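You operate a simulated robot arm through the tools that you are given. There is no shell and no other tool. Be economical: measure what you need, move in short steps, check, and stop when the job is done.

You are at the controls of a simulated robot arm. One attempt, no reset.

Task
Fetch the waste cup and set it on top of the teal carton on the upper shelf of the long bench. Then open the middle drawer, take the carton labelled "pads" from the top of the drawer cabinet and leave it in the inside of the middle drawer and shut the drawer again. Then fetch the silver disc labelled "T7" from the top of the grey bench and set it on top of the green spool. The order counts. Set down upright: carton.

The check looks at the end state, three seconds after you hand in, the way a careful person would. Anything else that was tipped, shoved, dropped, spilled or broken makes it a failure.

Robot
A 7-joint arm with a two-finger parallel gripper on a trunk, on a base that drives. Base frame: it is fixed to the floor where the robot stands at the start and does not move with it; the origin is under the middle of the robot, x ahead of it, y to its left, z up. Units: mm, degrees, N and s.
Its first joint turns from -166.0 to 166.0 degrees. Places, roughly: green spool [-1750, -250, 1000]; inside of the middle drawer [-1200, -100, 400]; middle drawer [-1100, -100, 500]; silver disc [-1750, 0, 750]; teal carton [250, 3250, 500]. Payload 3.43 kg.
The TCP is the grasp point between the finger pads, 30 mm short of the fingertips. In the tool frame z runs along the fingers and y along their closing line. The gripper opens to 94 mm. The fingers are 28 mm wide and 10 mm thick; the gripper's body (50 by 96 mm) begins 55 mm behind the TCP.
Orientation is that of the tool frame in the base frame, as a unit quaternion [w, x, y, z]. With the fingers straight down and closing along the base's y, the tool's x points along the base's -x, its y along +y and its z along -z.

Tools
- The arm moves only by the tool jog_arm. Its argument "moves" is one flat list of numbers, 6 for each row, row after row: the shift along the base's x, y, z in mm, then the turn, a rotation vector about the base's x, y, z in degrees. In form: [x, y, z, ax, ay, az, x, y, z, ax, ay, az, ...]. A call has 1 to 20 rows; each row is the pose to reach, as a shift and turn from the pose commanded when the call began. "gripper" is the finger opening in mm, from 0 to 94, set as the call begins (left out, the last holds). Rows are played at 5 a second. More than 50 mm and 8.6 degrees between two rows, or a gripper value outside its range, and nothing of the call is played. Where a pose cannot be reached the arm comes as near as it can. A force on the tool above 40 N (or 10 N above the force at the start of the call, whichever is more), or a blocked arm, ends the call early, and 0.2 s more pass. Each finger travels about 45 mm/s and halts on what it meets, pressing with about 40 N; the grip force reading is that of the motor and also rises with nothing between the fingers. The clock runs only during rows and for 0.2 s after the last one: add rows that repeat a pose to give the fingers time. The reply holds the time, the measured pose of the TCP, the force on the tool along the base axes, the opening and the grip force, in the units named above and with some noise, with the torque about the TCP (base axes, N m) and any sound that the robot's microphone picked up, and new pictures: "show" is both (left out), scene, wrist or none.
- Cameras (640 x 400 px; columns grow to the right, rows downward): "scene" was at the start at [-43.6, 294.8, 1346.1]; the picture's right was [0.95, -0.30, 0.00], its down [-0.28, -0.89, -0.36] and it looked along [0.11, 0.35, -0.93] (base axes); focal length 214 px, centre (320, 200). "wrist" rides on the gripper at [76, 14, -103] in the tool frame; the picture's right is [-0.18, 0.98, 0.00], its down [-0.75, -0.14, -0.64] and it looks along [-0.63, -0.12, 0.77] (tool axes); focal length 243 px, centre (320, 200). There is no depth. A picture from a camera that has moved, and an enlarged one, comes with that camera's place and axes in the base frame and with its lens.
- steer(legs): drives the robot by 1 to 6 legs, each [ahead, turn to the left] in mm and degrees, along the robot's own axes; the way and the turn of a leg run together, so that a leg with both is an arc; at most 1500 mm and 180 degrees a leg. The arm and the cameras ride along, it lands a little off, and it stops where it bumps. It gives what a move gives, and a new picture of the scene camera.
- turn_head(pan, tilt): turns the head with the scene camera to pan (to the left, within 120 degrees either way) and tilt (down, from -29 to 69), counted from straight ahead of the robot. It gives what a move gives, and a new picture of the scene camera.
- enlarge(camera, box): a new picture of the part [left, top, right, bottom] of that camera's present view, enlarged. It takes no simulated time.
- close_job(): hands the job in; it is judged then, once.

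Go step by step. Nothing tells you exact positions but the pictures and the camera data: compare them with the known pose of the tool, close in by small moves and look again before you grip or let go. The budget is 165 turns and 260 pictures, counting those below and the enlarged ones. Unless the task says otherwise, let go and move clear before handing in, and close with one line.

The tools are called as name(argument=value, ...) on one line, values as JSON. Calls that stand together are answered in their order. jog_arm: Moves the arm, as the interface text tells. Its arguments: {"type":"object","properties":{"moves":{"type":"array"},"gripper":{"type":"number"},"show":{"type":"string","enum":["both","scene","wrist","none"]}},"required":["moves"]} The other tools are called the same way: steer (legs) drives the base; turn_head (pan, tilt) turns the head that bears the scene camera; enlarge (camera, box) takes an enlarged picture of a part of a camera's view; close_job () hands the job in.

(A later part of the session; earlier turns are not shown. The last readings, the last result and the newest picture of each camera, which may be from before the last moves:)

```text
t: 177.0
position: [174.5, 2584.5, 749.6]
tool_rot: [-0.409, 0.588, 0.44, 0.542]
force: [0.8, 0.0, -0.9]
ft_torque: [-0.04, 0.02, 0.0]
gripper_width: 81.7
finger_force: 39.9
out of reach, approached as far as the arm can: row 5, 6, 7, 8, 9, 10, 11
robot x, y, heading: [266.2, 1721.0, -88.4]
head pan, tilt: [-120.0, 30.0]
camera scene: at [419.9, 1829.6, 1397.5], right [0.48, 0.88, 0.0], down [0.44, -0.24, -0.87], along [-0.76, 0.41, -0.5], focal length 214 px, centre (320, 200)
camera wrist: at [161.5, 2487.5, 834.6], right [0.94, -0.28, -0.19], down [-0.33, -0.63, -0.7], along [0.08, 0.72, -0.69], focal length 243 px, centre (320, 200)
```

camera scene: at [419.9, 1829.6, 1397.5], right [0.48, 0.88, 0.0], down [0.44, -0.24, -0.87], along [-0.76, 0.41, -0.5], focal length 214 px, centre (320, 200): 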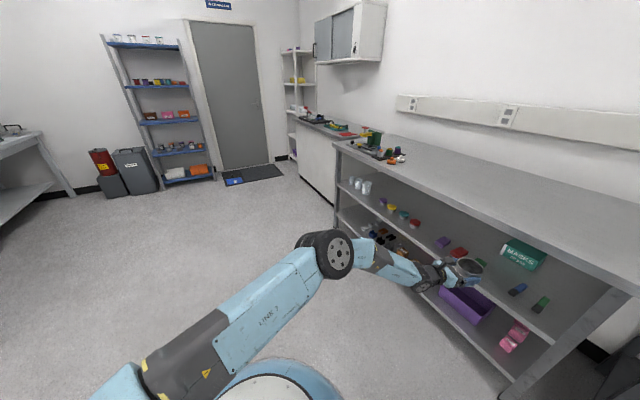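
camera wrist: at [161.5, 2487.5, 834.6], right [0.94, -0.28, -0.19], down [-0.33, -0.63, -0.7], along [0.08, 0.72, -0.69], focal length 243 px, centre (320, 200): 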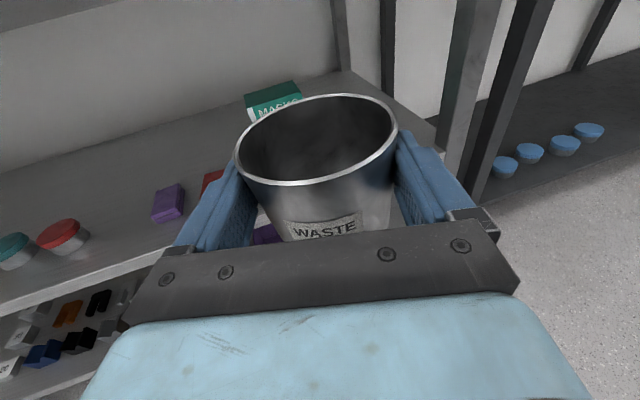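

jog_arm(moves=[0, 15, 0, 0, 0, 0, 2, 30, 0, 0, 0, 0, 4, 40, -15, 0, 0, 0, 6, 40, -30, 0, 0, 0, 8, 40, -45, 0, 0, 0, 10, 40, -60, 0, 0, 0, 10, 40, -75, 0, 0, 0, 10, 40, -85, 0, 0, 0, 10, 40, -85, 0, 0, 0])

```text
t: 179.0
position: [173.9, 2597.5, 763.0]
tool_rot: [-0.416, 0.586, 0.446, 0.534]
force: [-0.1, -0.5, -1.7]
ft_torque: [0.0, 0.03, -0.02]
gripper_width: 82.0
finger_force: 40.4
out of reach, approached as far as the arm can: row 1, 2, 3, 4, 5, 6, 7, 8, 9
robot x, y, heading: [267.3, 1718.3, -88.3]
head pan, tilt: [-120.0, 30.0]
camera scene: at [419.9, 1829.7, 1397.5], right [0.48, 0.88, 0.0], down [0.44, -0.24, -0.87], along [-0.76, 0.41, -0.5], focal length 214 px, centre (320, 200)
camera wrist: at [163.5, 2500.3, 846.3], right [0.94, -0.27, -0.2], down [-0.32, -0.64, -0.7], along [0.06, 0.72, -0.69], focal length 243 px, centre (320, 200)
```

scene: 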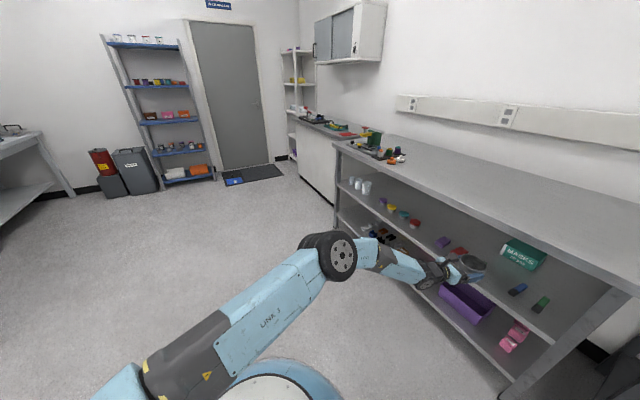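
wrist: 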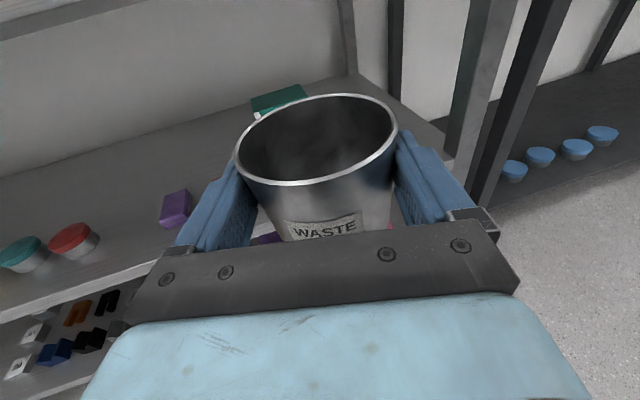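

jog_arm(moves=[2, -20, -10, 0, 0, 0, 4, -40, -20, 0, 0, 0, 6, -60, -35, 0, 0, 0, 8, -70, -50, 0, 0, 0, 10, -80, -65, 0, 0, 0, 12, -80, -80, 0, 0, 0, 12, -80, -90, 0, 0, 0, 12, -80, -90, 0, 0, 0])

```text
t: 180.8
position: [169.5, 2556.4, 728.3]
tool_rot: [-0.394, 0.591, 0.44, 0.55]
force: [-0.2, 0.4, -1.5]
ft_torque: [-0.04, 0.01, -0.04]
gripper_width: 81.9
finger_force: 39.6
out of reach, approached as far as the arm can: row 1, 2, 3, 4, 5, 6, 7, 8
robot x, y, heading: [265.4, 1721.7, -88.6]
head pan, tilt: [-120.0, 30.0]
camera scene: at [419.9, 1829.6, 1397.5], right [0.48, 0.88, 0.0], down [0.44, -0.24, -0.87], along [-0.76, 0.41, -0.5], focal length 214 px, centre (320, 200)
camera wrist: at [150.5, 2461.4, 812.3], right [0.94, -0.31, -0.17], down [-0.34, -0.63, -0.7], along [0.11, 0.71, -0.7], focal length 243 px, centre (320, 200)
```

scene: 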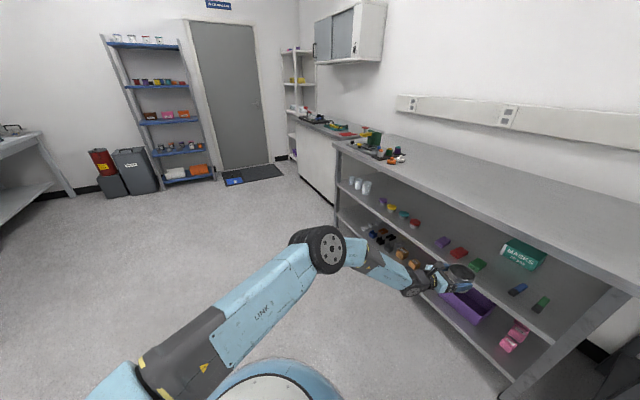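
wrist: 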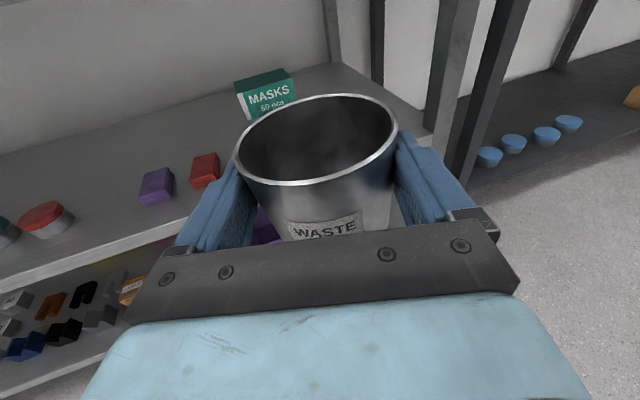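

jog_arm(moves=[3, 0, 0, -2.9, 0.8, 1, 6, 0, -10, -5.8, 1.6, 2, 10, 0, -20, -7.7, 2.1, 4, 10, 0, -30, -7.7, 2.1, 6, 10, 0, -40, -7.7, 2.1, 8, 10, 0, -40, -7.7, 2.1, 8])

```text
t: 182.2
position: [164.0, 2575.1, 717.3]
tool_rot: [-0.376, 0.612, 0.488, 0.496]
force: [-0.6, 0.8, -1.1]
ft_torque: [-0.04, -0.02, 0.01]
gripper_width: 81.9
finger_force: 40.4
out of reach, approached as far as the arm can: row 1, 2, 3, 4, 5, 6
robot x, y, heading: [266.2, 1718.2, -88.3]
head pan, tilt: [-120.0, 30.0]
camera scene: at [419.9, 1829.6, 1397.5], right [0.48, 0.88, 0.0], down [0.44, -0.24, -0.87], along [-0.76, 0.41, -0.5], focal length 214 px, centre (320, 200)
camera wrist: at [155.2, 2492.2, 813.7], right [0.95, -0.28, -0.16], down [-0.32, -0.74, -0.59], along [0.05, 0.61, -0.79], focal length 243 px, centre (320, 200)
```

scene: 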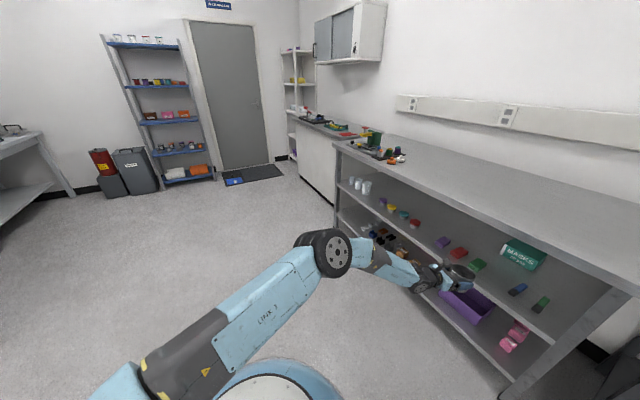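
wrist: 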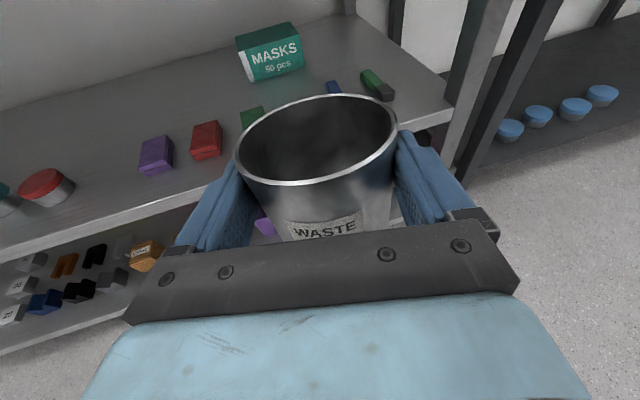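

The wrist limit favours a tool azimuth right of the forearm, so I'll use azimuth 50° with the stretched arm.

jog_arm(moves=[3, -12, 5, 1.7, -0.4, -5.2, 6, -24, 10, 3.4, -0.8, -10.3, 9, -36, 10, 5.1, -1.1, -15.5, 12, -48, 5, 6.8, -1.5, -20.6, 16, -60, 0, 8.5, -1.9, -25.8, 16, -66, -14, 8.5, -1.9, -25.8, 16, -72, -27, 8.5, -1.9, -25.8, 16, -72, -27, 8.5, -1.9, -25.8])

```text
t: 184.0
position: [185.1, 2486.2, 712.2]
tool_rot: [-0.292, 0.667, 0.307, 0.612]
force: [0.6, -0.1, -1.0]
ft_torque: [0.03, -0.03, -0.02]
gripper_width: 81.7
finger_force: 39.7
out of reach, approached as far as the arm can: row 4, 5, 6, 7, 8
robot x, y, heading: [265.9, 1719.4, -88.5]
head pan, tilt: [-120.0, 30.0]
camera scene: at [419.9, 1829.6, 1397.6], right [0.48, 0.88, 0.0], down [0.44, -0.24, -0.87], along [-0.76, 0.41, -0.5], focal length 214 px, centre (320, 200)
camera wrist: at [134.2, 2401.7, 796.0], right [0.74, -0.64, -0.2], down [-0.56, -0.44, -0.7], along [0.36, 0.63, -0.69], focal length 243 px, centre (320, 200)
```

scene: 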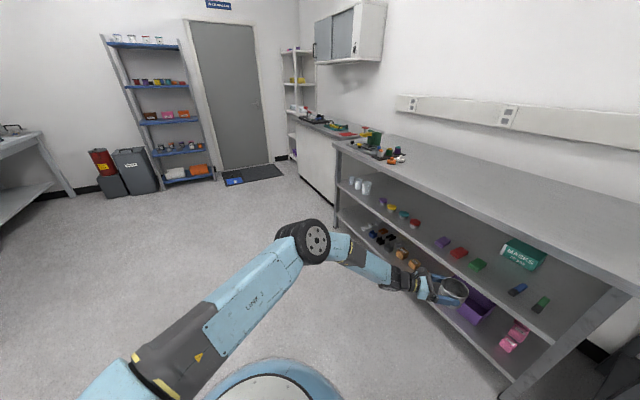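
wrist: 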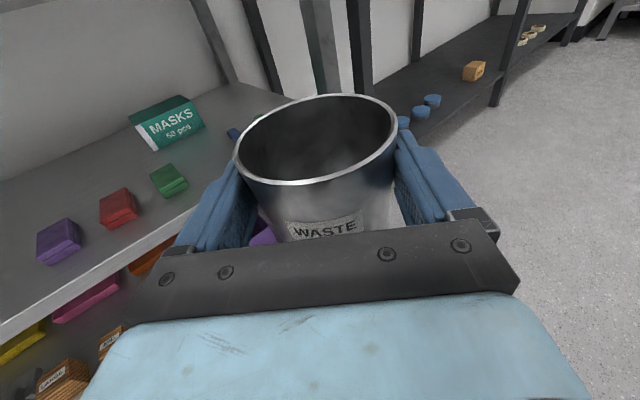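

jog_arm(moves=[0, -20, 0, 0, 0, 0, 0, -40, -10, 0, 0, 0, 0, -50, -25, 0, 0, 0, 0, -50, -40, 0, 0, 0, 0, -50, -52, 0, 0, 0, 0, -50, -52, 0, 0, 0])

```text
t: 185.4
position: [188.1, 2431.0, 677.9]
tool_rot: [-0.292, 0.667, 0.308, 0.612]
force: [0.5, 1.1, -0.7]
ft_torque: [0.01, -0.02, 0.01]
gripper_width: 81.9
finger_force: 40.1
out of reach, approached as far as the arm can: row 4, 5, 6
robot x, y, heading: [263.5, 1721.1, -88.7]
head pan, tilt: [-120.0, 30.0]
camera scene: at [419.9, 1829.5, 1397.6], right [0.48, 0.88, 0.0], down [0.44, -0.24, -0.87], along [-0.76, 0.41, -0.5], focal length 214 px, centre (320, 200)
camera wrist: at [137.6, 2346.6, 761.2], right [0.74, -0.64, -0.2], down [-0.56, -0.44, -0.7], along [0.36, 0.63, -0.69], focal length 243 px, centre (320, 200)
```

scene: 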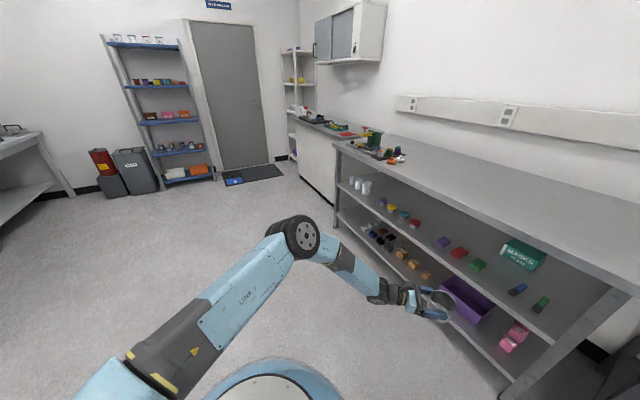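
wrist: 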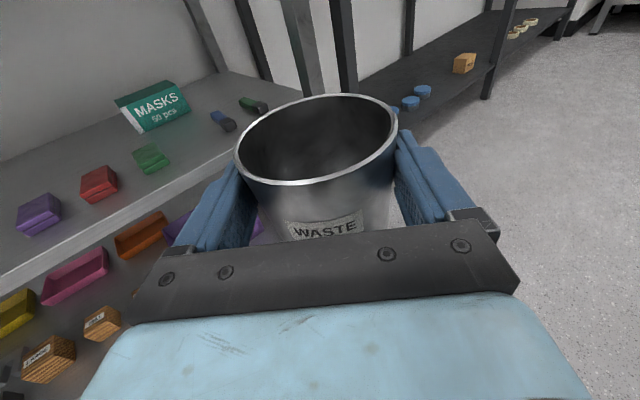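

I've worked out that the arm is in the wrong shoulder branch, which keeps the elbow too high. I'll unwind it by sweeping clockwise high over the head to the robot's front with the upper arm near vertical. First I raise the arm.

jog_arm(moves=[0, -5, 45, 0, 0, 0, 0, -10, 90, 0, 0, 0, 0, -15, 135, 0, 0, 0, 0, -20, 180, 0, 0, 0, 0, -25, 225, 0, 0, 0, 0, -30, 270, 0, 0, 0, 0, -35, 315, 0, 0, 0, 0, -40, 360, 0, 0, 0, 0, -45, 405, 0, 0, 0, 5, -55, 450, 0, 0, 0, 10, -65, 495, 0, 0, 0, 15, -75, 540, 0, 0, 0, 25, -85, 585, 0, 0, 0, 35, -95, 630, 0, 0, 0, 45, -105, 675, 0, 0, 0, 55, -115, 720, 0, 0, 0, 65, -125, 765, 0, 0, 0, 75, -135, 810, 0, 0, 0, 85, -145, 850, 0, 0, 0])

```text
t: 189.4
position: [271.2, 2283.6, 1529.4]
tool_rot: [-0.291, 0.667, 0.307, 0.613]
force: [-0.3, 0.2, -1.4]
ft_torque: [0.0, 0.04, -0.08]
gripper_width: 82.0
finger_force: 39.9
robot x, y, heading: [267.6, 1722.5, -88.1]
head pan, tilt: [-120.0, 30.0]
camera scene: at [419.7, 1829.5, 1397.6], right [0.48, 0.88, 0.0], down [0.44, -0.24, -0.87], along [-0.76, 0.41, -0.5], focal length 214 px, centre (320, 200)
camera wrist: at [220.1, 2200.3, 1611.9], right [0.74, -0.64, -0.2], down [-0.56, -0.44, -0.7], along [0.36, 0.63, -0.69], focal length 243 px, centre (320, 200)
```

scene: 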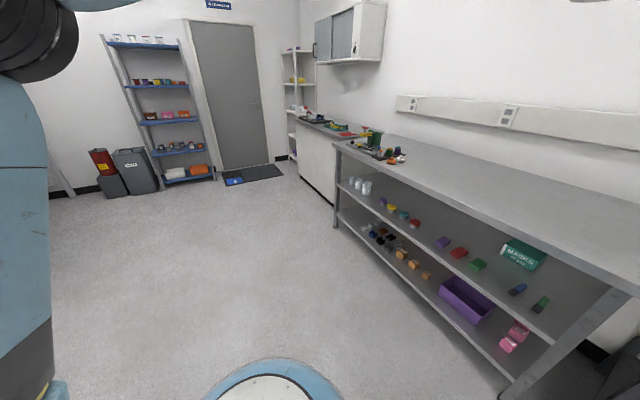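
wrist: 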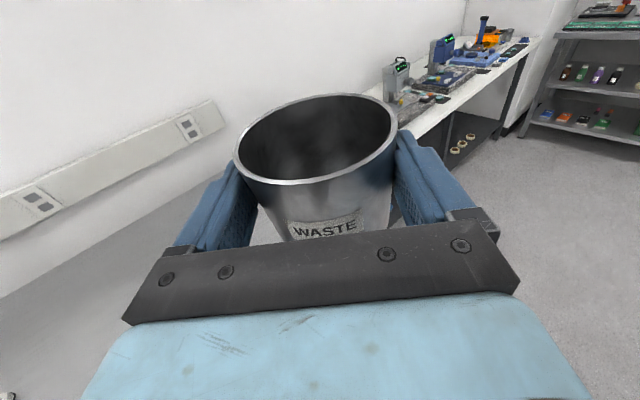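

jog_arm(moves=[11, -29, 31, 0, 0, 0, 22, -58, 62, 0, 0, 0, 33, -87, 93, 0, 0, 0, 44, -116, 124, 0, 0, 0, 55, -145, 155, 0, 0, 0], show="none")

turn_head(pan=0, tilt=0)

jog_arm(moves=[46, -7, 0, 0, 0, -5, 92, -18, 0, 0, 0, -10, 136, -33, 0, 0, 0, -15, 179, -51, 0, 0, 0, -20, 220, -74, 0, 0, 0, -25, 259, -100, 0, 0, 0, -30, 296, -129, 0, 0, 0, -35, 330, -161, 0, 0, 0, -40, 361, -196, 0, 0, 0, -45, 389, -234, 0, 0, 0, -50, 414, -274, 0, 0, 0, -55, 434, -316, 0, 0, 0, -60, 452, -359, 0, 0, 0, -65, 465, -404, 0, 0, 0, -70, 474, -450, 0, 0, 0, -75, 480, -497, 0, 0, 0, -80, 481, -543, 0, 0, 0, -85, 478, -590, 0, 0, 0, -90, 471, -637, 0, 0, 0, -95, 460, -682, 0, 0, 0, -100])

```text
t: 190.6
position: [326.2, 2140.8, 1682.1]
tool_rot: [-0.292, 0.666, 0.307, 0.614]
force: [-1.4, -0.1, -0.1]
ft_torque: [-0.01, 0.0, -0.08]
gripper_width: 81.9
finger_force: 40.6
robot x, y, heading: [262.4, 1717.8, -88.6]
head pan, tilt: [-120.0, 30.0]
```

```text
t: 192.6
position: [327.6, 2141.7, 1682.6]
tool_rot: [-0.291, 0.668, 0.306, 0.612]
force: [-0.2, 0.1, -1.2]
ft_torque: [-0.02, -0.01, 0.0]
gripper_width: 81.8
finger_force: 40.0
robot x, y, heading: [265.7, 1719.4, -88.4]
head pan, tilt: [0.0, 0.0]
camera scene: at [502.1, 1696.1, 1445.9], right [-1.0, -0.03, 0.0], down [0.0, 0.0, -1.0], along [0.03, -1.0, 0.0], focal length 214 px, centre (320, 200)
```

scene: 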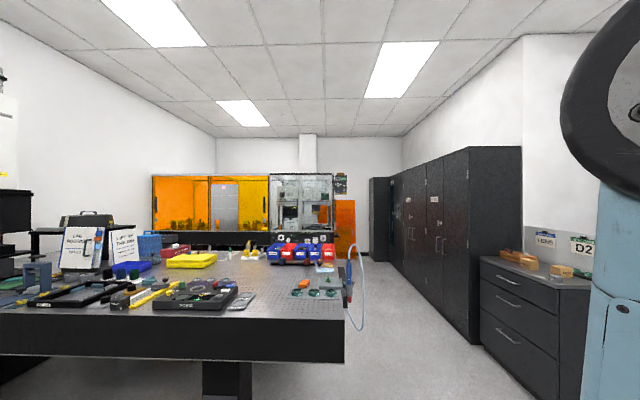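

```text
t: 196.8
position: [789.0, 1456.9, 1683.5]
tool_rot: [0.282, 0.664, -0.314, 0.617]
force: [0.1, 0.8, -0.7]
ft_torque: [0.03, 0.02, -0.02]
gripper_width: 81.9
finger_force: 40.5
robot x, y, heading: [270.3, 1720.1, -88.4]
head pan, tilt: [0.0, 0.0]
camera scene: at [502.3, 1696.0, 1445.9], right [-1.0, -0.03, 0.0], down [0.0, 0.0, -1.0], along [0.03, -1.0, 0.0], focal length 214 px, centre (320, 200)
camera wrist: at [713.8, 1520.7, 1767.3], right [-0.76, -0.62, -0.2], down [-0.34, 0.63, -0.7], along [0.56, -0.46, -0.69], focal length 243 px, centre (320, 200)
```

scene: 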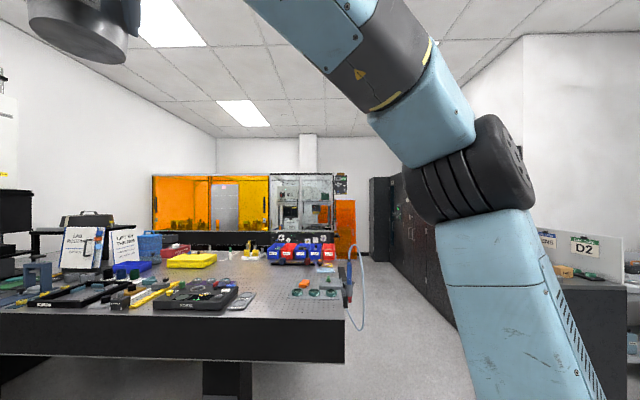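
wrist: 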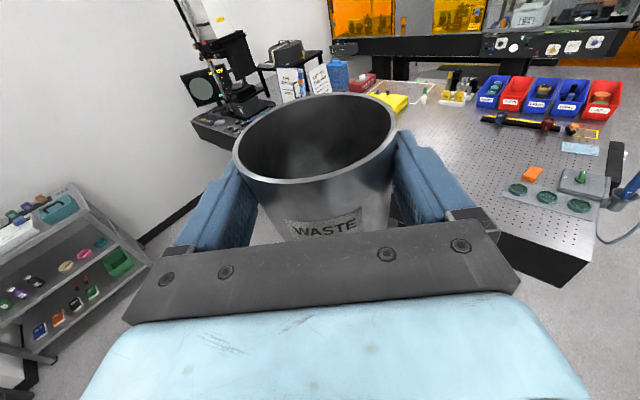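

jog_arm(moves=[-15, -44, 0, 0, 0, -5, -34, -87, 0, 0, 0, -10, -56, -129, 0, 0, 0, -15, -82, -168, 0, 0, 0, -20, -111, -204, 0, 0, 0, -25, -143, -238, 0, 0, 0, -30, -178, -269, 0, 0, 0, -35, -216, -297, 0, 0, 0, -40, -256, -322, 0, 0, 0, -45, -298, -343, 0, 0, 0, -50, -341, -360, 0, 0, 0, -55, -386, -373, 0, 0, 0, -60, -432, -382, 0, 0, 0, -65, -479, -388, 0, 0, 0, -70, -526, -389, 0, 0, 0, -75, -572, -386, 0, 0, 0, -80, -619, -379, 0, 0, 0, -85, -664, -368, 0, 0, 0, -90])

```text
t: 200.6
position: [125.3, 1088.3, 1681.6]
tool_rot: [-0.636, -0.247, 0.691, -0.237]
force: [0.6, -1.8, -1.9]
ft_torque: [0.0, -0.02, -0.04]
gripper_width: 81.8
finger_force: 40.0
robot x, y, heading: [268.2, 1722.9, -88.5]
head pan, tilt: [0.0, 0.0]
camera scene: at [502.6, 1695.2, 1445.8], right [-1.0, -0.03, 0.0], down [0.0, 0.0, -1.0], along [0.03, -1.0, 0.0], focal length 214 px, centre (320, 200)
camera wrist: at [187.7, 1162.4, 1765.5], right [-0.62, 0.76, -0.2], down [0.63, 0.34, -0.7], along [-0.46, -0.56, -0.69], focal length 243 px, centre (320, 200)
```

scene: 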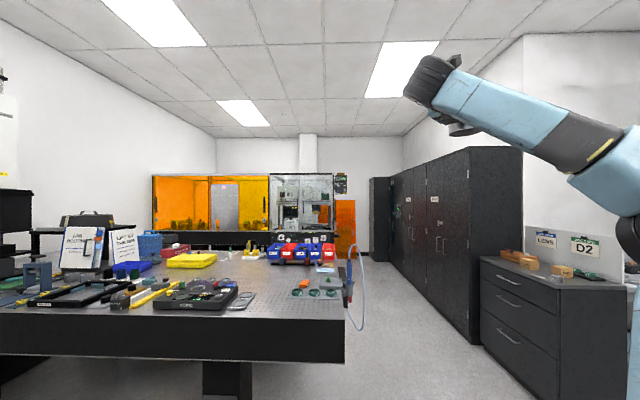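
wrist: 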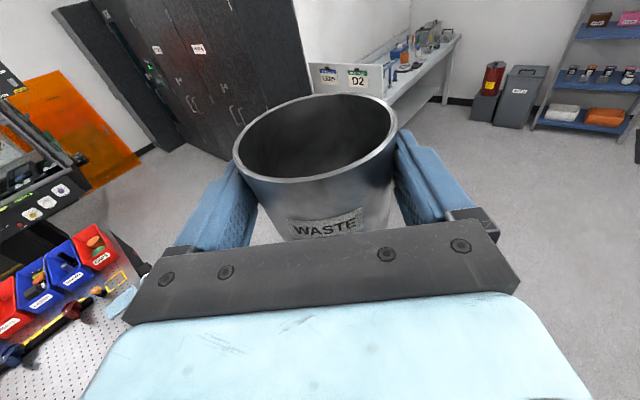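

steer(legs=[[0, 90], [0, 88.5]])

```text
t: 205.4
position: [892.5, 1568.2, 1682.2]
tool_rot: [0.293, 0.658, -0.32, 0.615]
force: [1.8, 1.4, -1.6]
ft_torque: [-0.05, 0.01, -0.11]
gripper_width: 81.9
finger_force: 39.9
robot x, y, heading: [267.2, 1621.5, -1.9]
head pan, tilt: [0.0, 0.0]
stopped in leg 1: the robot was blocked; the commanded pose is now the measured one
camera scene: at [304.7, 1855.8, 1445.8], right [-0.03, -1.0, 0.0], down [0.0, 0.0, -1.0], along [1.0, -0.03, 0.0], focal length 214 px, centre (320, 200)
```

scene: 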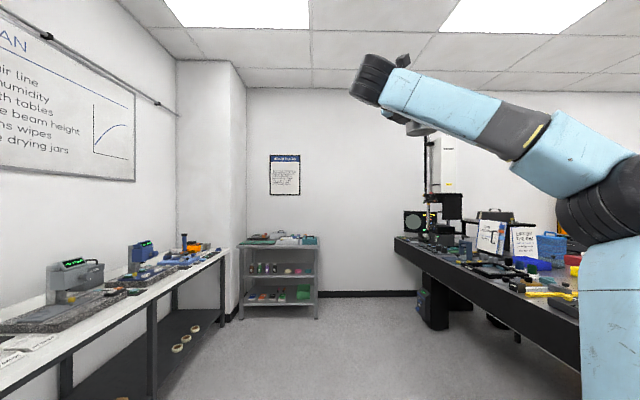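

steer(legs=[[0, 92]])

turn_head(pan=0, tilt=30)

```text
t: 208.9
position: [544.9, 2185.2, 1685.0]
tool_rot: [-0.104, 0.722, 0.105, 0.676]
force: [0.1, 0.1, -0.5]
ft_torque: [0.0, 0.04, 0.0]
gripper_width: 81.8
finger_force: 40.3
robot x, y, heading: [338.6, 1590.3, 68.8]
head pan, tilt: [0.0, 0.0]
stopped in leg 1: the robot was blocked; the commanded pose is now the measured one
camera scene: at [130.3, 1704.6, 1445.9], right [0.93, -0.36, 0.0], down [0.0, 0.0, -1.0], along [0.36, 0.93, 0.0], focal length 214 px, centre (320, 200)
```

scene: 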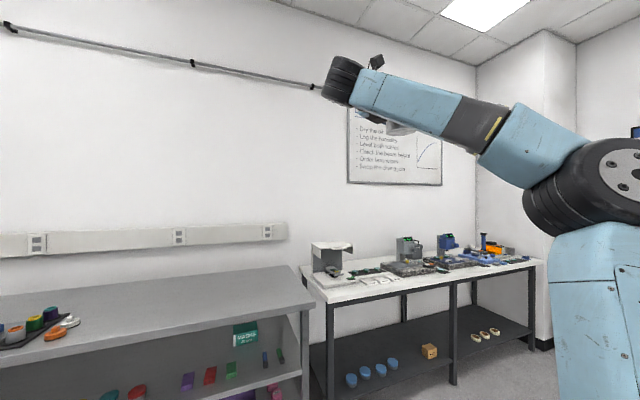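

```text
t: 209.9
position: [546.8, 2185.6, 1686.7]
tool_rot: [-0.106, 0.723, 0.106, 0.675]
force: [-0.4, -0.1, -0.8]
ft_torque: [0.02, 0.01, -0.01]
gripper_width: 81.8
finger_force: 40.0
robot x, y, heading: [341.4, 1592.4, 68.6]
head pan, tilt: [0.0, 30.0]
camera scene: at [130.7, 1704.8, 1397.6], right [0.93, -0.36, 0.0], down [-0.18, -0.47, -0.87], along [0.32, 0.81, -0.5], focal length 214 px, centre (320, 200)
```

scene: 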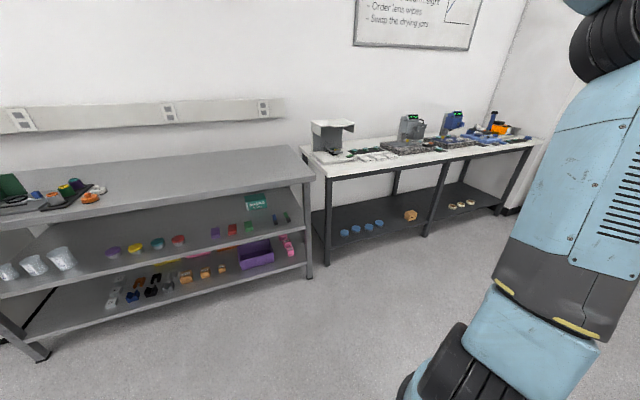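

steer(legs=[[0, 50], [300, 0], [0, -28]])

```text
t: 212.3
position: [89.5, 2161.3, 1686.6]
tool_rot: [-0.348, 0.631, 0.362, 0.591]
force: [1.0, -0.4, -1.6]
ft_torque: [-0.03, 0.04, -0.01]
gripper_width: 81.6
finger_force: 39.8
robot x, y, heading: [388.5, 1602.5, 111.7]
head pan, tilt: [0.0, 30.0]
stopped in leg 1: the robot was blocked; the commanded pose is now the measured one
camera scene: at [158.7, 1543.5, 1397.6], right [0.93, 0.37, 0.0], down [0.19, -0.46, -0.87], along [-0.32, 0.8, -0.5], focal length 214 px, centre (320, 200)
```

scene: 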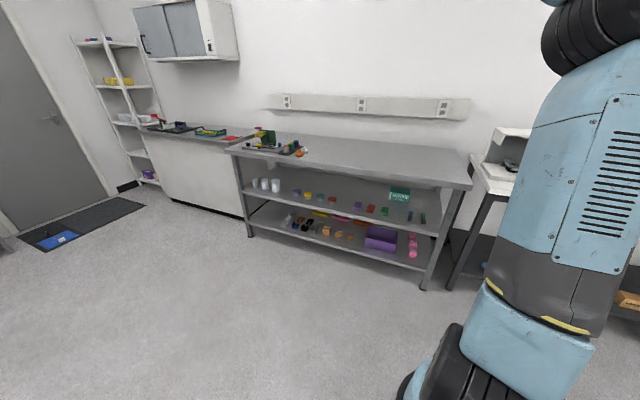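

steer(legs=[[430, 0], [0, -21]])

```text
t: 216.2
position: [155.5, 2627.6, 1686.5]
tool_rot: [-0.232, 0.688, 0.24, 0.645]
force: [0.3, -0.3, -1.6]
ft_torque: [0.01, 0.03, 0.0]
gripper_width: 81.8
finger_force: 40.3
robot x, y, heading: [209.6, 2001.0, 90.9]
head pan, tilt: [0.0, 30.0]
camera scene: at [-29.2, 2024.6, 1397.6], right [1.0, 0.01, 0.0], down [0.01, -0.5, -0.87], along [-0.01, 0.87, -0.5], focal length 214 px, centre (320, 200)
```

scene: 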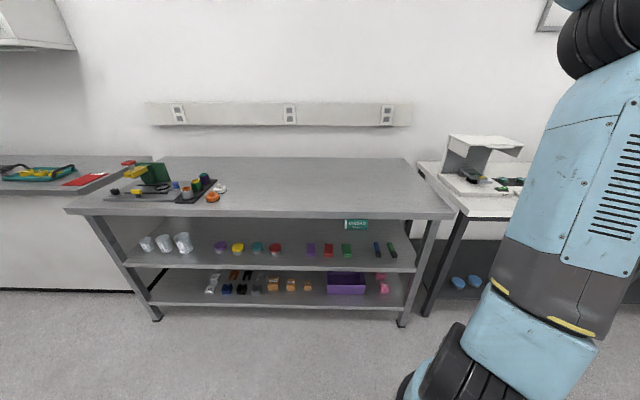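

steer(legs=[[-350, 0]])

jog_arm(moves=[2, 18, -38, 0, 0, 2.8, 4, 36, -76, 0, 0, 5.7, 6, 54, -114, 0, 0, 8.5, 8, 72, -152, 0, 0, 11.3, 10, 89, -190, 0, 0, 14.2, 12, 107, -229, 0, 0, 17, 14, 125, -267, 0, 0, 19.8, 16, 143, -305, 0, 0, 22.7, 18, 161, -343, 0, 0, 25.5, 20, 179, -381, 0, 0, 28.3, 22, 197, -419, 0, 0, 31.2, 24, 215, -457, 0, 0, 34, 26, 233, -495, 0, 0, 36.8, 28, 250, -533, 0, 0, 39.7, 30, 268, -572, 0, 0, 42.5, 32, 286, -610, 0, 0, 45.3, 34, 304, -648, 0, 0, 48.2, 35, 322, -686, 0, 0, 51])

```text
t: 218.5
position: [160.0, 2275.9, 1686.7]
tool_rot: [-0.232, 0.688, 0.24, 0.644]
force: [-0.1, 0.0, -0.7]
ft_torque: [0.0, 0.0, 0.01]
gripper_width: 81.8
finger_force: 40.5
robot x, y, heading: [214.6, 1644.6, 91.1]
head pan, tilt: [0.0, 30.0]
camera scene: at [-23.8, 1672.3, 1397.6], right [1.0, 0.02, 0.0], down [0.01, -0.5, -0.87], along [-0.02, 0.87, -0.5], focal length 214 px, centre (320, 200)
```

scene: 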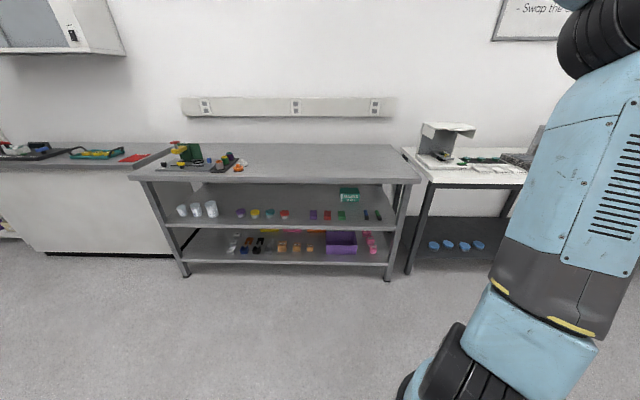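

```text
t: 222.3
position: [195.7, 2599.4, 1002.4]
tool_rot: [-0.487, 0.517, 0.514, 0.481]
force: [-0.4, -0.9, -0.4]
ft_torque: [-0.07, -0.04, -0.02]
gripper_width: 81.6
finger_force: 40.0
robot x, y, heading: [214.9, 1641.4, 90.8]
head pan, tilt: [0.0, 30.0]
camera scene: at [-24.0, 1672.0, 1397.5], right [1.0, 0.02, 0.0], down [0.01, -0.5, -0.87], along [-0.01, 0.87, -0.5], focal length 214 px, centre (320, 200)
camera wrist: at [209.6, 2502.4, 1083.2], right [0.98, -0.01, -0.19], down [-0.15, -0.69, -0.71], along [-0.13, 0.73, -0.68], focal length 243 px, centre (320, 200)
```

scene: 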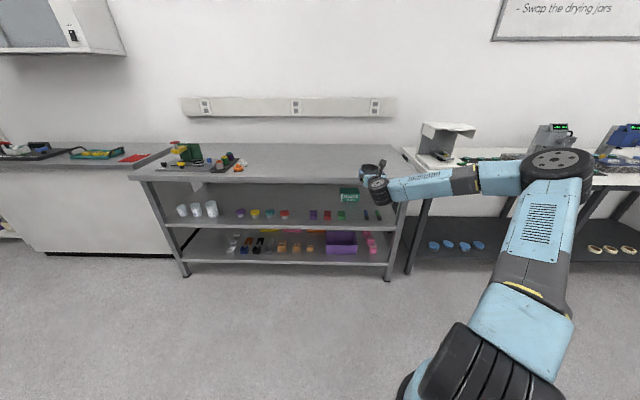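
wrist: 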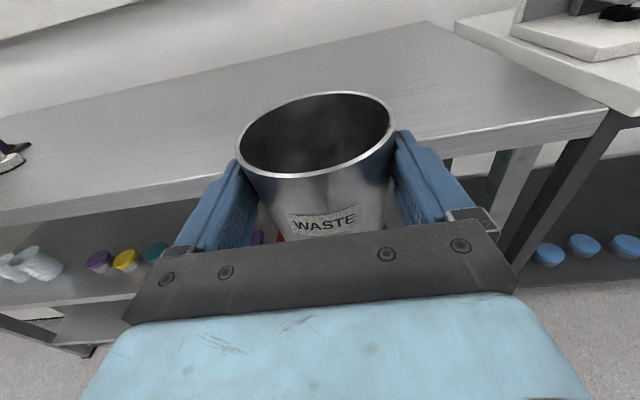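

The arm is now in front with the elbow on the right. Next I lower to shelf height.

jog_arm(moves=[0, 0, -40, 0, 0, 0, 0, 0, -80, 0, 0, 0, 0, 0, -120, 0, 0, 0, 0, 0, -160, 0, 0, 0, 0, 0, -200, 0, 0, 0, 0, 0, -240, 0, 0, 0, 0, 0, -280, 0, 0, 0, 0, 0, -310, 0, 0, 0, 0, 0, -310, 0, 0, 0])

```text
t: 224.3
position: [194.8, 2598.2, 692.7]
tool_rot: [-0.487, 0.517, 0.514, 0.481]
force: [0.1, 0.4, -1.0]
ft_torque: [-0.06, 0.0, 0.03]
gripper_width: 81.9
finger_force: 40.1
robot x, y, heading: [213.1, 1644.3, 90.9]
head pan, tilt: [0.0, 30.0]
camera scene: at [-23.8, 1672.6, 1397.6], right [1.0, 0.02, 0.0], down [0.01, -0.5, -0.87], along [-0.02, 0.87, -0.5], focal length 214 px, centre (320, 200)
camera wrist: at [209.7, 2499.6, 773.6], right [0.98, -0.01, -0.19], down [-0.15, -0.69, -0.71], along [-0.13, 0.73, -0.68], focal length 243 px, centre (320, 200)
```

scene: 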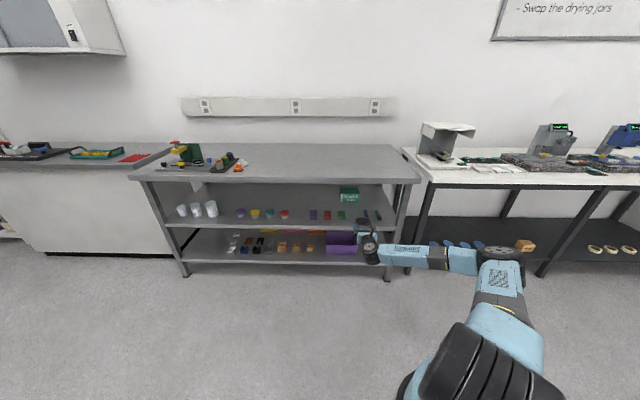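
wrist: 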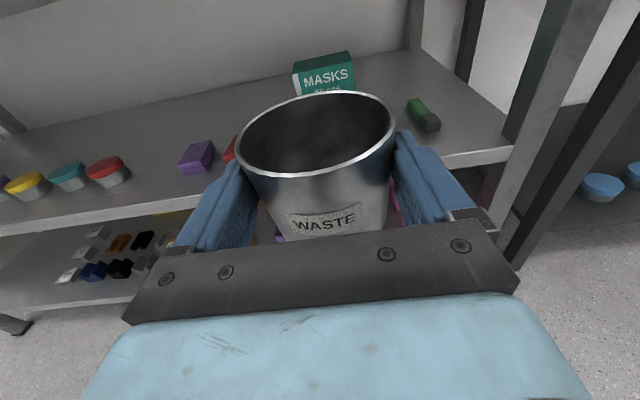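

jog_arm(moves=[0, 30, 0, 0, 0, 0, 0, 60, 0, 0, 0, 0, 0, 90, 0, 0, 0, 0, 0, 110, 0, 0, 0, 0, 0, 110, 0, 0, 0, 0])

enlarge(camera="scene", box=[320, 160, 560, 310])

```text
t: 225.5
position: [194.5, 2706.6, 691.6]
tool_rot: [-0.487, 0.518, 0.514, 0.481]
force: [-0.3, -0.1, -1.8]
ft_torque: [-0.03, 0.02, 0.01]
gripper_width: 81.6
finger_force: 39.4
robot x, y, heading: [213.0, 1647.3, 91.3]
head pan, tilt: [0.0, 30.0]
camera scene: at [-23.8, 1672.6, 1397.6], right [1.0, 0.02, 0.0], down [0.01, -0.5, -0.87], along [-0.02, 0.87, -0.5], focal length 214 px, centre (320, 200)
camera wrist: at [209.9, 2609.6, 773.8], right [0.98, -0.01, -0.19], down [-0.15, -0.69, -0.71], along [-0.13, 0.73, -0.68], focal length 243 px, centre (320, 200)
```

scene: 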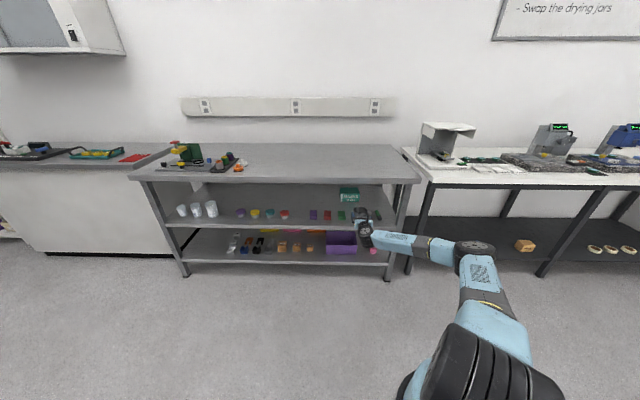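
wrist: 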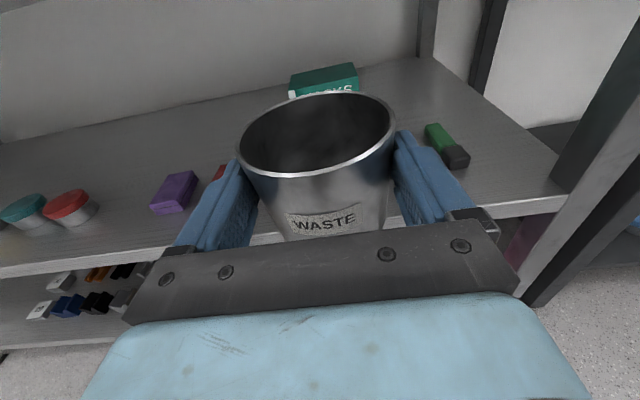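

```text
2.67 times, centred on (440, 235) of scene
camera zoom: at [-23.8, 1672.6, 1397.6], right [1.0, 0.02, 0.0], down [0.01, -0.5, -0.87], along [-0.02, 0.87, -0.5], focal length 572 px, centre (0, 107)
```

zoom: 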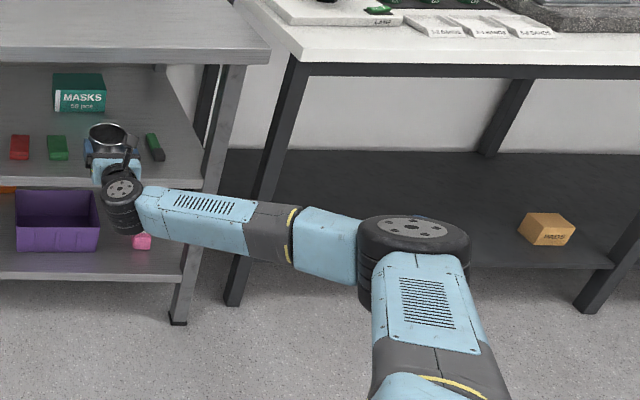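

jog_arm(moves=[0, 20, -6, 0, 0, 0, 0, 40, -12, 0, 0, 0, 0, 40, -12, 0, 0, 0], show="none")

steer(legs=[[250, 0]])

enlarge(camera="wrist", box=[0, 0, 640, 400])

```text
t: 226.3
position: [193.0, 2748.8, 679.7]
tool_rot: [-0.487, 0.518, 0.514, 0.48]
force: [-0.3, -0.1, -2.0]
ft_torque: [-0.02, -0.02, 0.01]
gripper_width: 81.4
finger_force: 39.7
robot x, y, heading: [209.7, 1649.2, 91.1]
head pan, tilt: [0.0, 30.0]
```

```text
t: 228.1
position: [195.5, 2997.8, 680.2]
tool_rot: [-0.487, 0.518, 0.513, 0.481]
force: [-1.3, -0.1, -1.1]
ft_torque: [-0.05, 0.0, -0.02]
gripper_width: 81.8
finger_force: 40.2
robot x, y, heading: [207.9, 1896.3, 90.4]
head pan, tilt: [0.0, 30.0]
camera scene: at [-27.9, 1923.9, 1397.6], right [1.0, 0.01, 0.0], down [0.01, -0.5, -0.87], along [-0.01, 0.87, -0.5], focal length 214 px, centre (320, 200)
```

scene: 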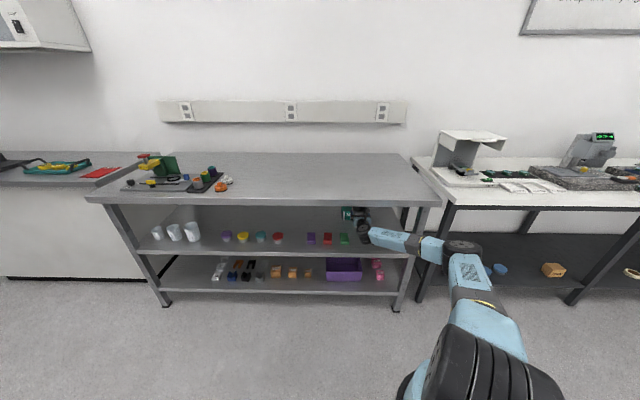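

```text
1.00 times, centred on (320, 200) of wrist (not enlarged: the box is as wide or as high as the picture)
camera zoom: at [209.2, 2900.5, 761.4], right [0.98, -0.01, -0.19], down [-0.15, -0.69, -0.71], along [-0.12, 0.73, -0.68], focal length 243 px, centre (320, 200)
```

zoom: 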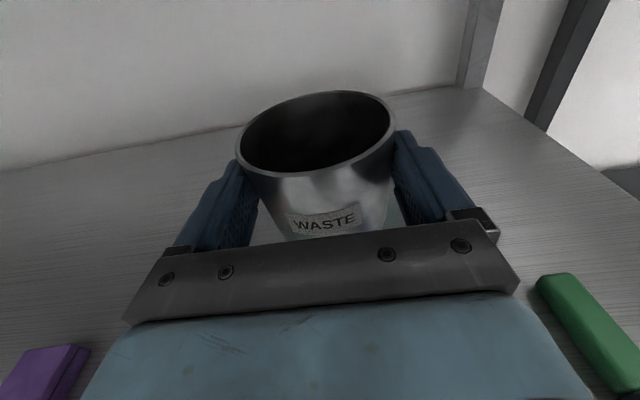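

enlarge(camera="scene", box=[300, 190, 420, 265])

```text
5.33 times, centred on (360, 228) of scene
camera zoom: at [-27.9, 1923.9, 1397.6], right [1.0, 0.01, 0.0], down [0.01, -0.5, -0.87], along [-0.01, 0.87, -0.5], focal length 1144 px, centre (107, 53)
```

zoom: 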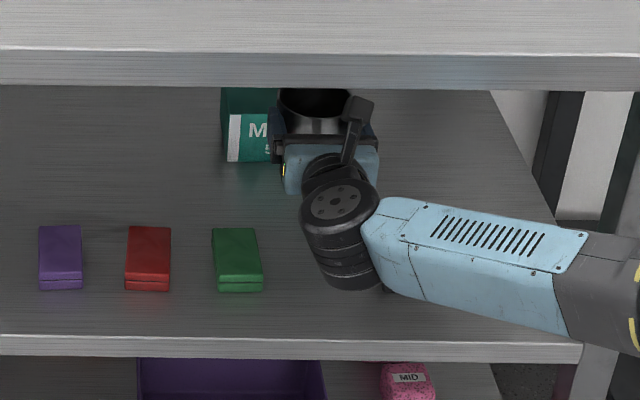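

jog_arm(moves=[-5, 0, -8, 0, 0, 0, -10, 0, -16, 0, 0, 0, -10, 0, -16, 0, 0, 0], show="none")

steer(legs=[[80, 0]])

enlarge(camera="scene", box=[300, 190, 420, 265])

enlarge(camera="wrist", box=[160, 60, 480, 260])

```text
t: 228.9
position: [185.4, 2998.4, 664.2]
tool_rot: [-0.486, 0.519, 0.513, 0.481]
force: [0.6, 0.5, -0.6]
ft_torque: [-0.04, 0.0, 0.03]
gripper_width: 81.9
finger_force: 39.6
robot x, y, heading: [207.6, 1896.5, 90.8]
head pan, tilt: [0.0, 30.0]
```

```text
t: 230.0
position: [184.4, 3078.9, 663.9]
tool_rot: [-0.487, 0.518, 0.513, 0.481]
force: [-0.3, 0.6, -1.4]
ft_torque: [-0.03, 0.0, 0.01]
gripper_width: 81.8
finger_force: 39.8
robot x, y, heading: [204.9, 1976.1, 90.7]
head pan, tilt: [0.0, 30.0]
camera scene: at [-28.9, 2004.7, 1397.6], right [1.0, 0.01, 0.0], down [0.01, -0.5, -0.87], along [-0.01, 0.87, -0.5], focal length 214 px, centre (320, 200)
```

scene: 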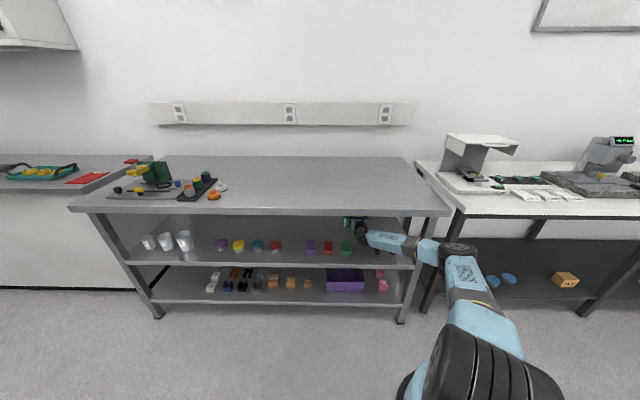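

```text
5.33 times, centred on (360, 228) of scene
camera zoom: at [-28.9, 2004.7, 1397.6], right [1.0, 0.01, 0.0], down [0.01, -0.5, -0.87], along [-0.01, 0.87, -0.5], focal length 1144 px, centre (107, 53)
```

zoom: 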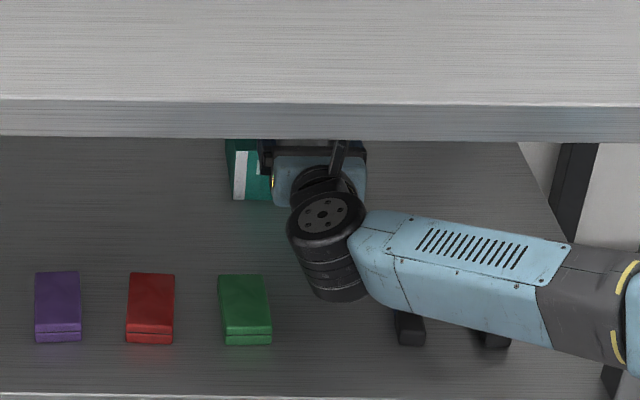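

```text
2.00 times, centred on (320, 160) of wrist
camera zoom: at [197.7, 2981.1, 746.1], right [0.98, -0.01, -0.19], down [-0.15, -0.69, -0.71], along [-0.12, 0.73, -0.68], focal length 485 px, centre (320, 280)
```

zoom: 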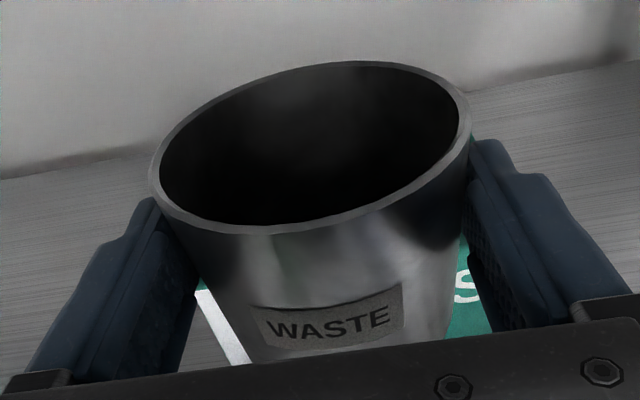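

steer(legs=[[40, 0]])

enlarge(camera="wrist", box=[160, 60, 480, 260])

```text
t: 230.9
position: [184.1, 3119.8, 664.2]
tool_rot: [-0.487, 0.518, 0.513, 0.481]
force: [-0.2, 0.5, -1.0]
ft_torque: [0.01, 0.01, -0.01]
gripper_width: 81.4
finger_force: 40.1
robot x, y, heading: [208.1, 2013.4, 90.5]
head pan, tilt: [0.0, 30.0]
camera scene: at [-29.4, 2045.2, 1397.6], right [1.0, 0.01, 0.0], down [0.01, -0.5, -0.87], along [-0.01, 0.87, -0.5], focal length 214 px, centre (320, 200)
```

scene: 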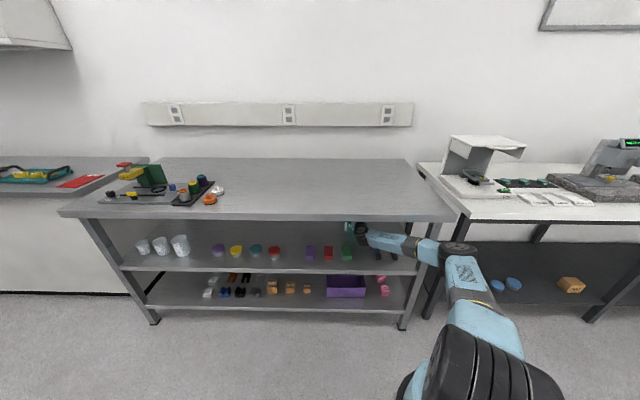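

```text
2.00 times, centred on (320, 160) of wrist
camera zoom: at [197.3, 3021.7, 746.6], right [0.98, -0.01, -0.19], down [-0.15, -0.69, -0.71], along [-0.12, 0.73, -0.68], focal length 485 px, centre (320, 280)
```

zoom: 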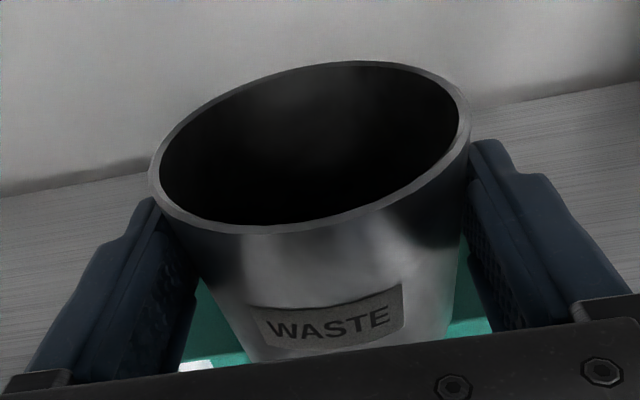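

steer(legs=[[46, 0]])

enlarge(camera="wrist", box=[160, 60, 480, 260])

```text
t: 231.8
position: [182.3, 3165.7, 665.2]
tool_rot: [-0.486, 0.518, 0.513, 0.481]
force: [-1.0, 0.3, -1.2]
ft_torque: [-0.01, 0.02, 0.0]
gripper_width: 82.0
finger_force: 39.9
robot x, y, heading: [199.8, 2066.0, 90.8]
head pan, tilt: [0.0, 30.0]
camera scene: at [-30.0, 2091.8, 1397.6], right [1.0, 0.01, 0.0], down [0.01, -0.5, -0.87], along [-0.01, 0.87, -0.5], focal length 214 px, centre (320, 200)
```

scene: 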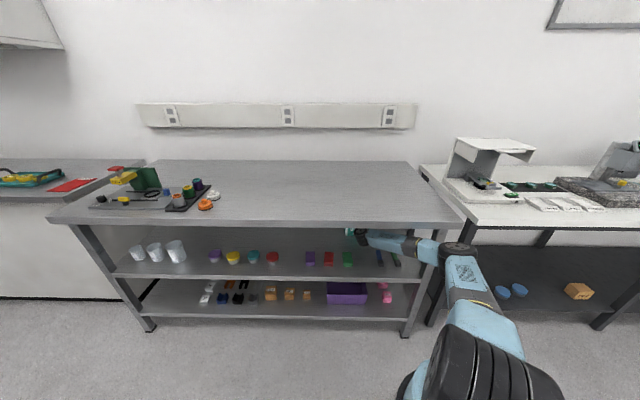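

```text
2.00 times, centred on (320, 160) of wrist
camera zoom: at [196.4, 3068.4, 747.0], right [0.98, -0.01, -0.19], down [-0.15, -0.69, -0.71], along [-0.12, 0.73, -0.68], focal length 485 px, centre (320, 280)
```

zoom: 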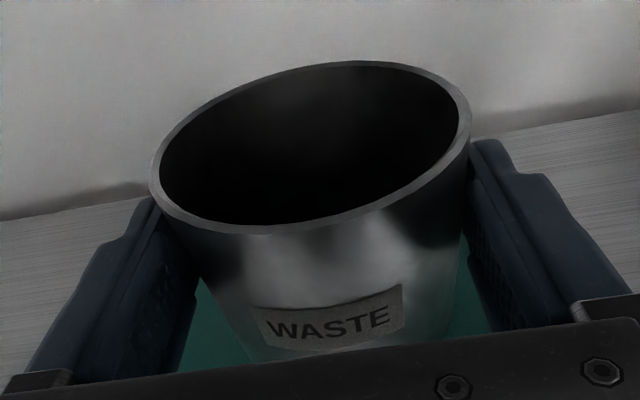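

jog_arm(moves=[0, 0, -2, 0, 0, 0, 0, 0, -4, 0, 0, 0, 0, 0, -6, 0, 0, 0, 0, 0, -8, 0, 0, 0], show="none")

jog_arm(moves=[0, 0, -1, 0, 0, 0, 0, 0, -2, 0, 0, 0, 0, 0, -3, 0, 0, 0], show="none")

```text
t: 232.8
position: [183.4, 3166.2, 657.6]
tool_rot: [-0.487, 0.518, 0.513, 0.481]
force: [-1.4, 0.7, -0.5]
ft_torque: [-0.04, -0.01, -0.02]
gripper_width: 81.5
finger_force: 39.8
robot x, y, heading: [207.9, 2065.3, 90.7]
head pan, tilt: [0.0, 30.0]
```

```text
t: 233.6
position: [182.8, 3165.9, 654.3]
tool_rot: [-0.486, 0.519, 0.513, 0.481]
force: [-1.1, 0.1, -1.0]
ft_torque: [-0.02, 0.0, 0.02]
gripper_width: 81.6
finger_force: 40.0
robot x, y, heading: [204.6, 2067.9, 90.8]
head pan, tilt: [0.0, 30.0]
```

jog_arm(moves=[0, 0, -1, 0, 0, 0, 0, 0, -2, 0, 0, 0, 0, 0, -3, 0, 0, 0], show="none")

jog_arm(moves=[0, 0, -1, 0, 0, 0, 0, 0, -2, 0, 0, 0, 0, 0, -3, 0, 0, 0], show="wrist")

```text
t: 234.4
position: [182.4, 3165.6, 653.0]
tool_rot: [-0.487, 0.518, 0.512, 0.482]
force: [-1.2, -1.0, 9.0]
ft_torque: [-0.16, -0.19, 0.0]
gripper_width: 81.7
finger_force: 40.4
robot x, y, heading: [204.8, 2063.0, 90.8]
head pan, tilt: [0.0, 30.0]
```

```text
t: 235.2
position: [182.8, 3166.0, 654.1]
tool_rot: [-0.487, 0.518, 0.511, 0.483]
force: [-5.6, 6.5, 29.7]
ft_torque: [0.04, -0.17, 0.04]
gripper_width: 82.0
finger_force: 40.1
robot x, y, heading: [207.0, 2063.8, 90.9]
head pan, tilt: [0.0, 30.0]
camera wrist: at [196.5, 3067.8, 733.9], right [0.98, -0.01, -0.19], down [-0.15, -0.68, -0.71], along [-0.12, 0.73, -0.67], focal length 243 px, centre (320, 200)
```

wrist: 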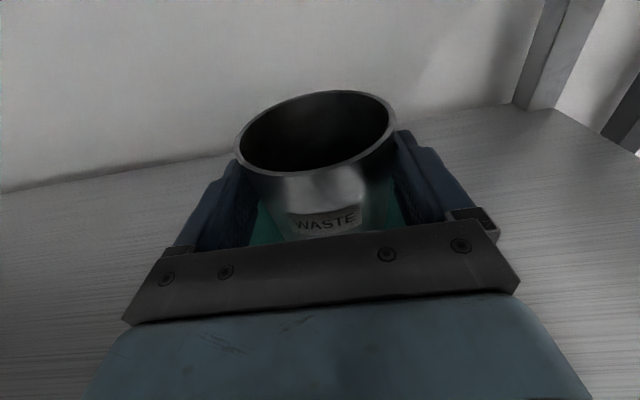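

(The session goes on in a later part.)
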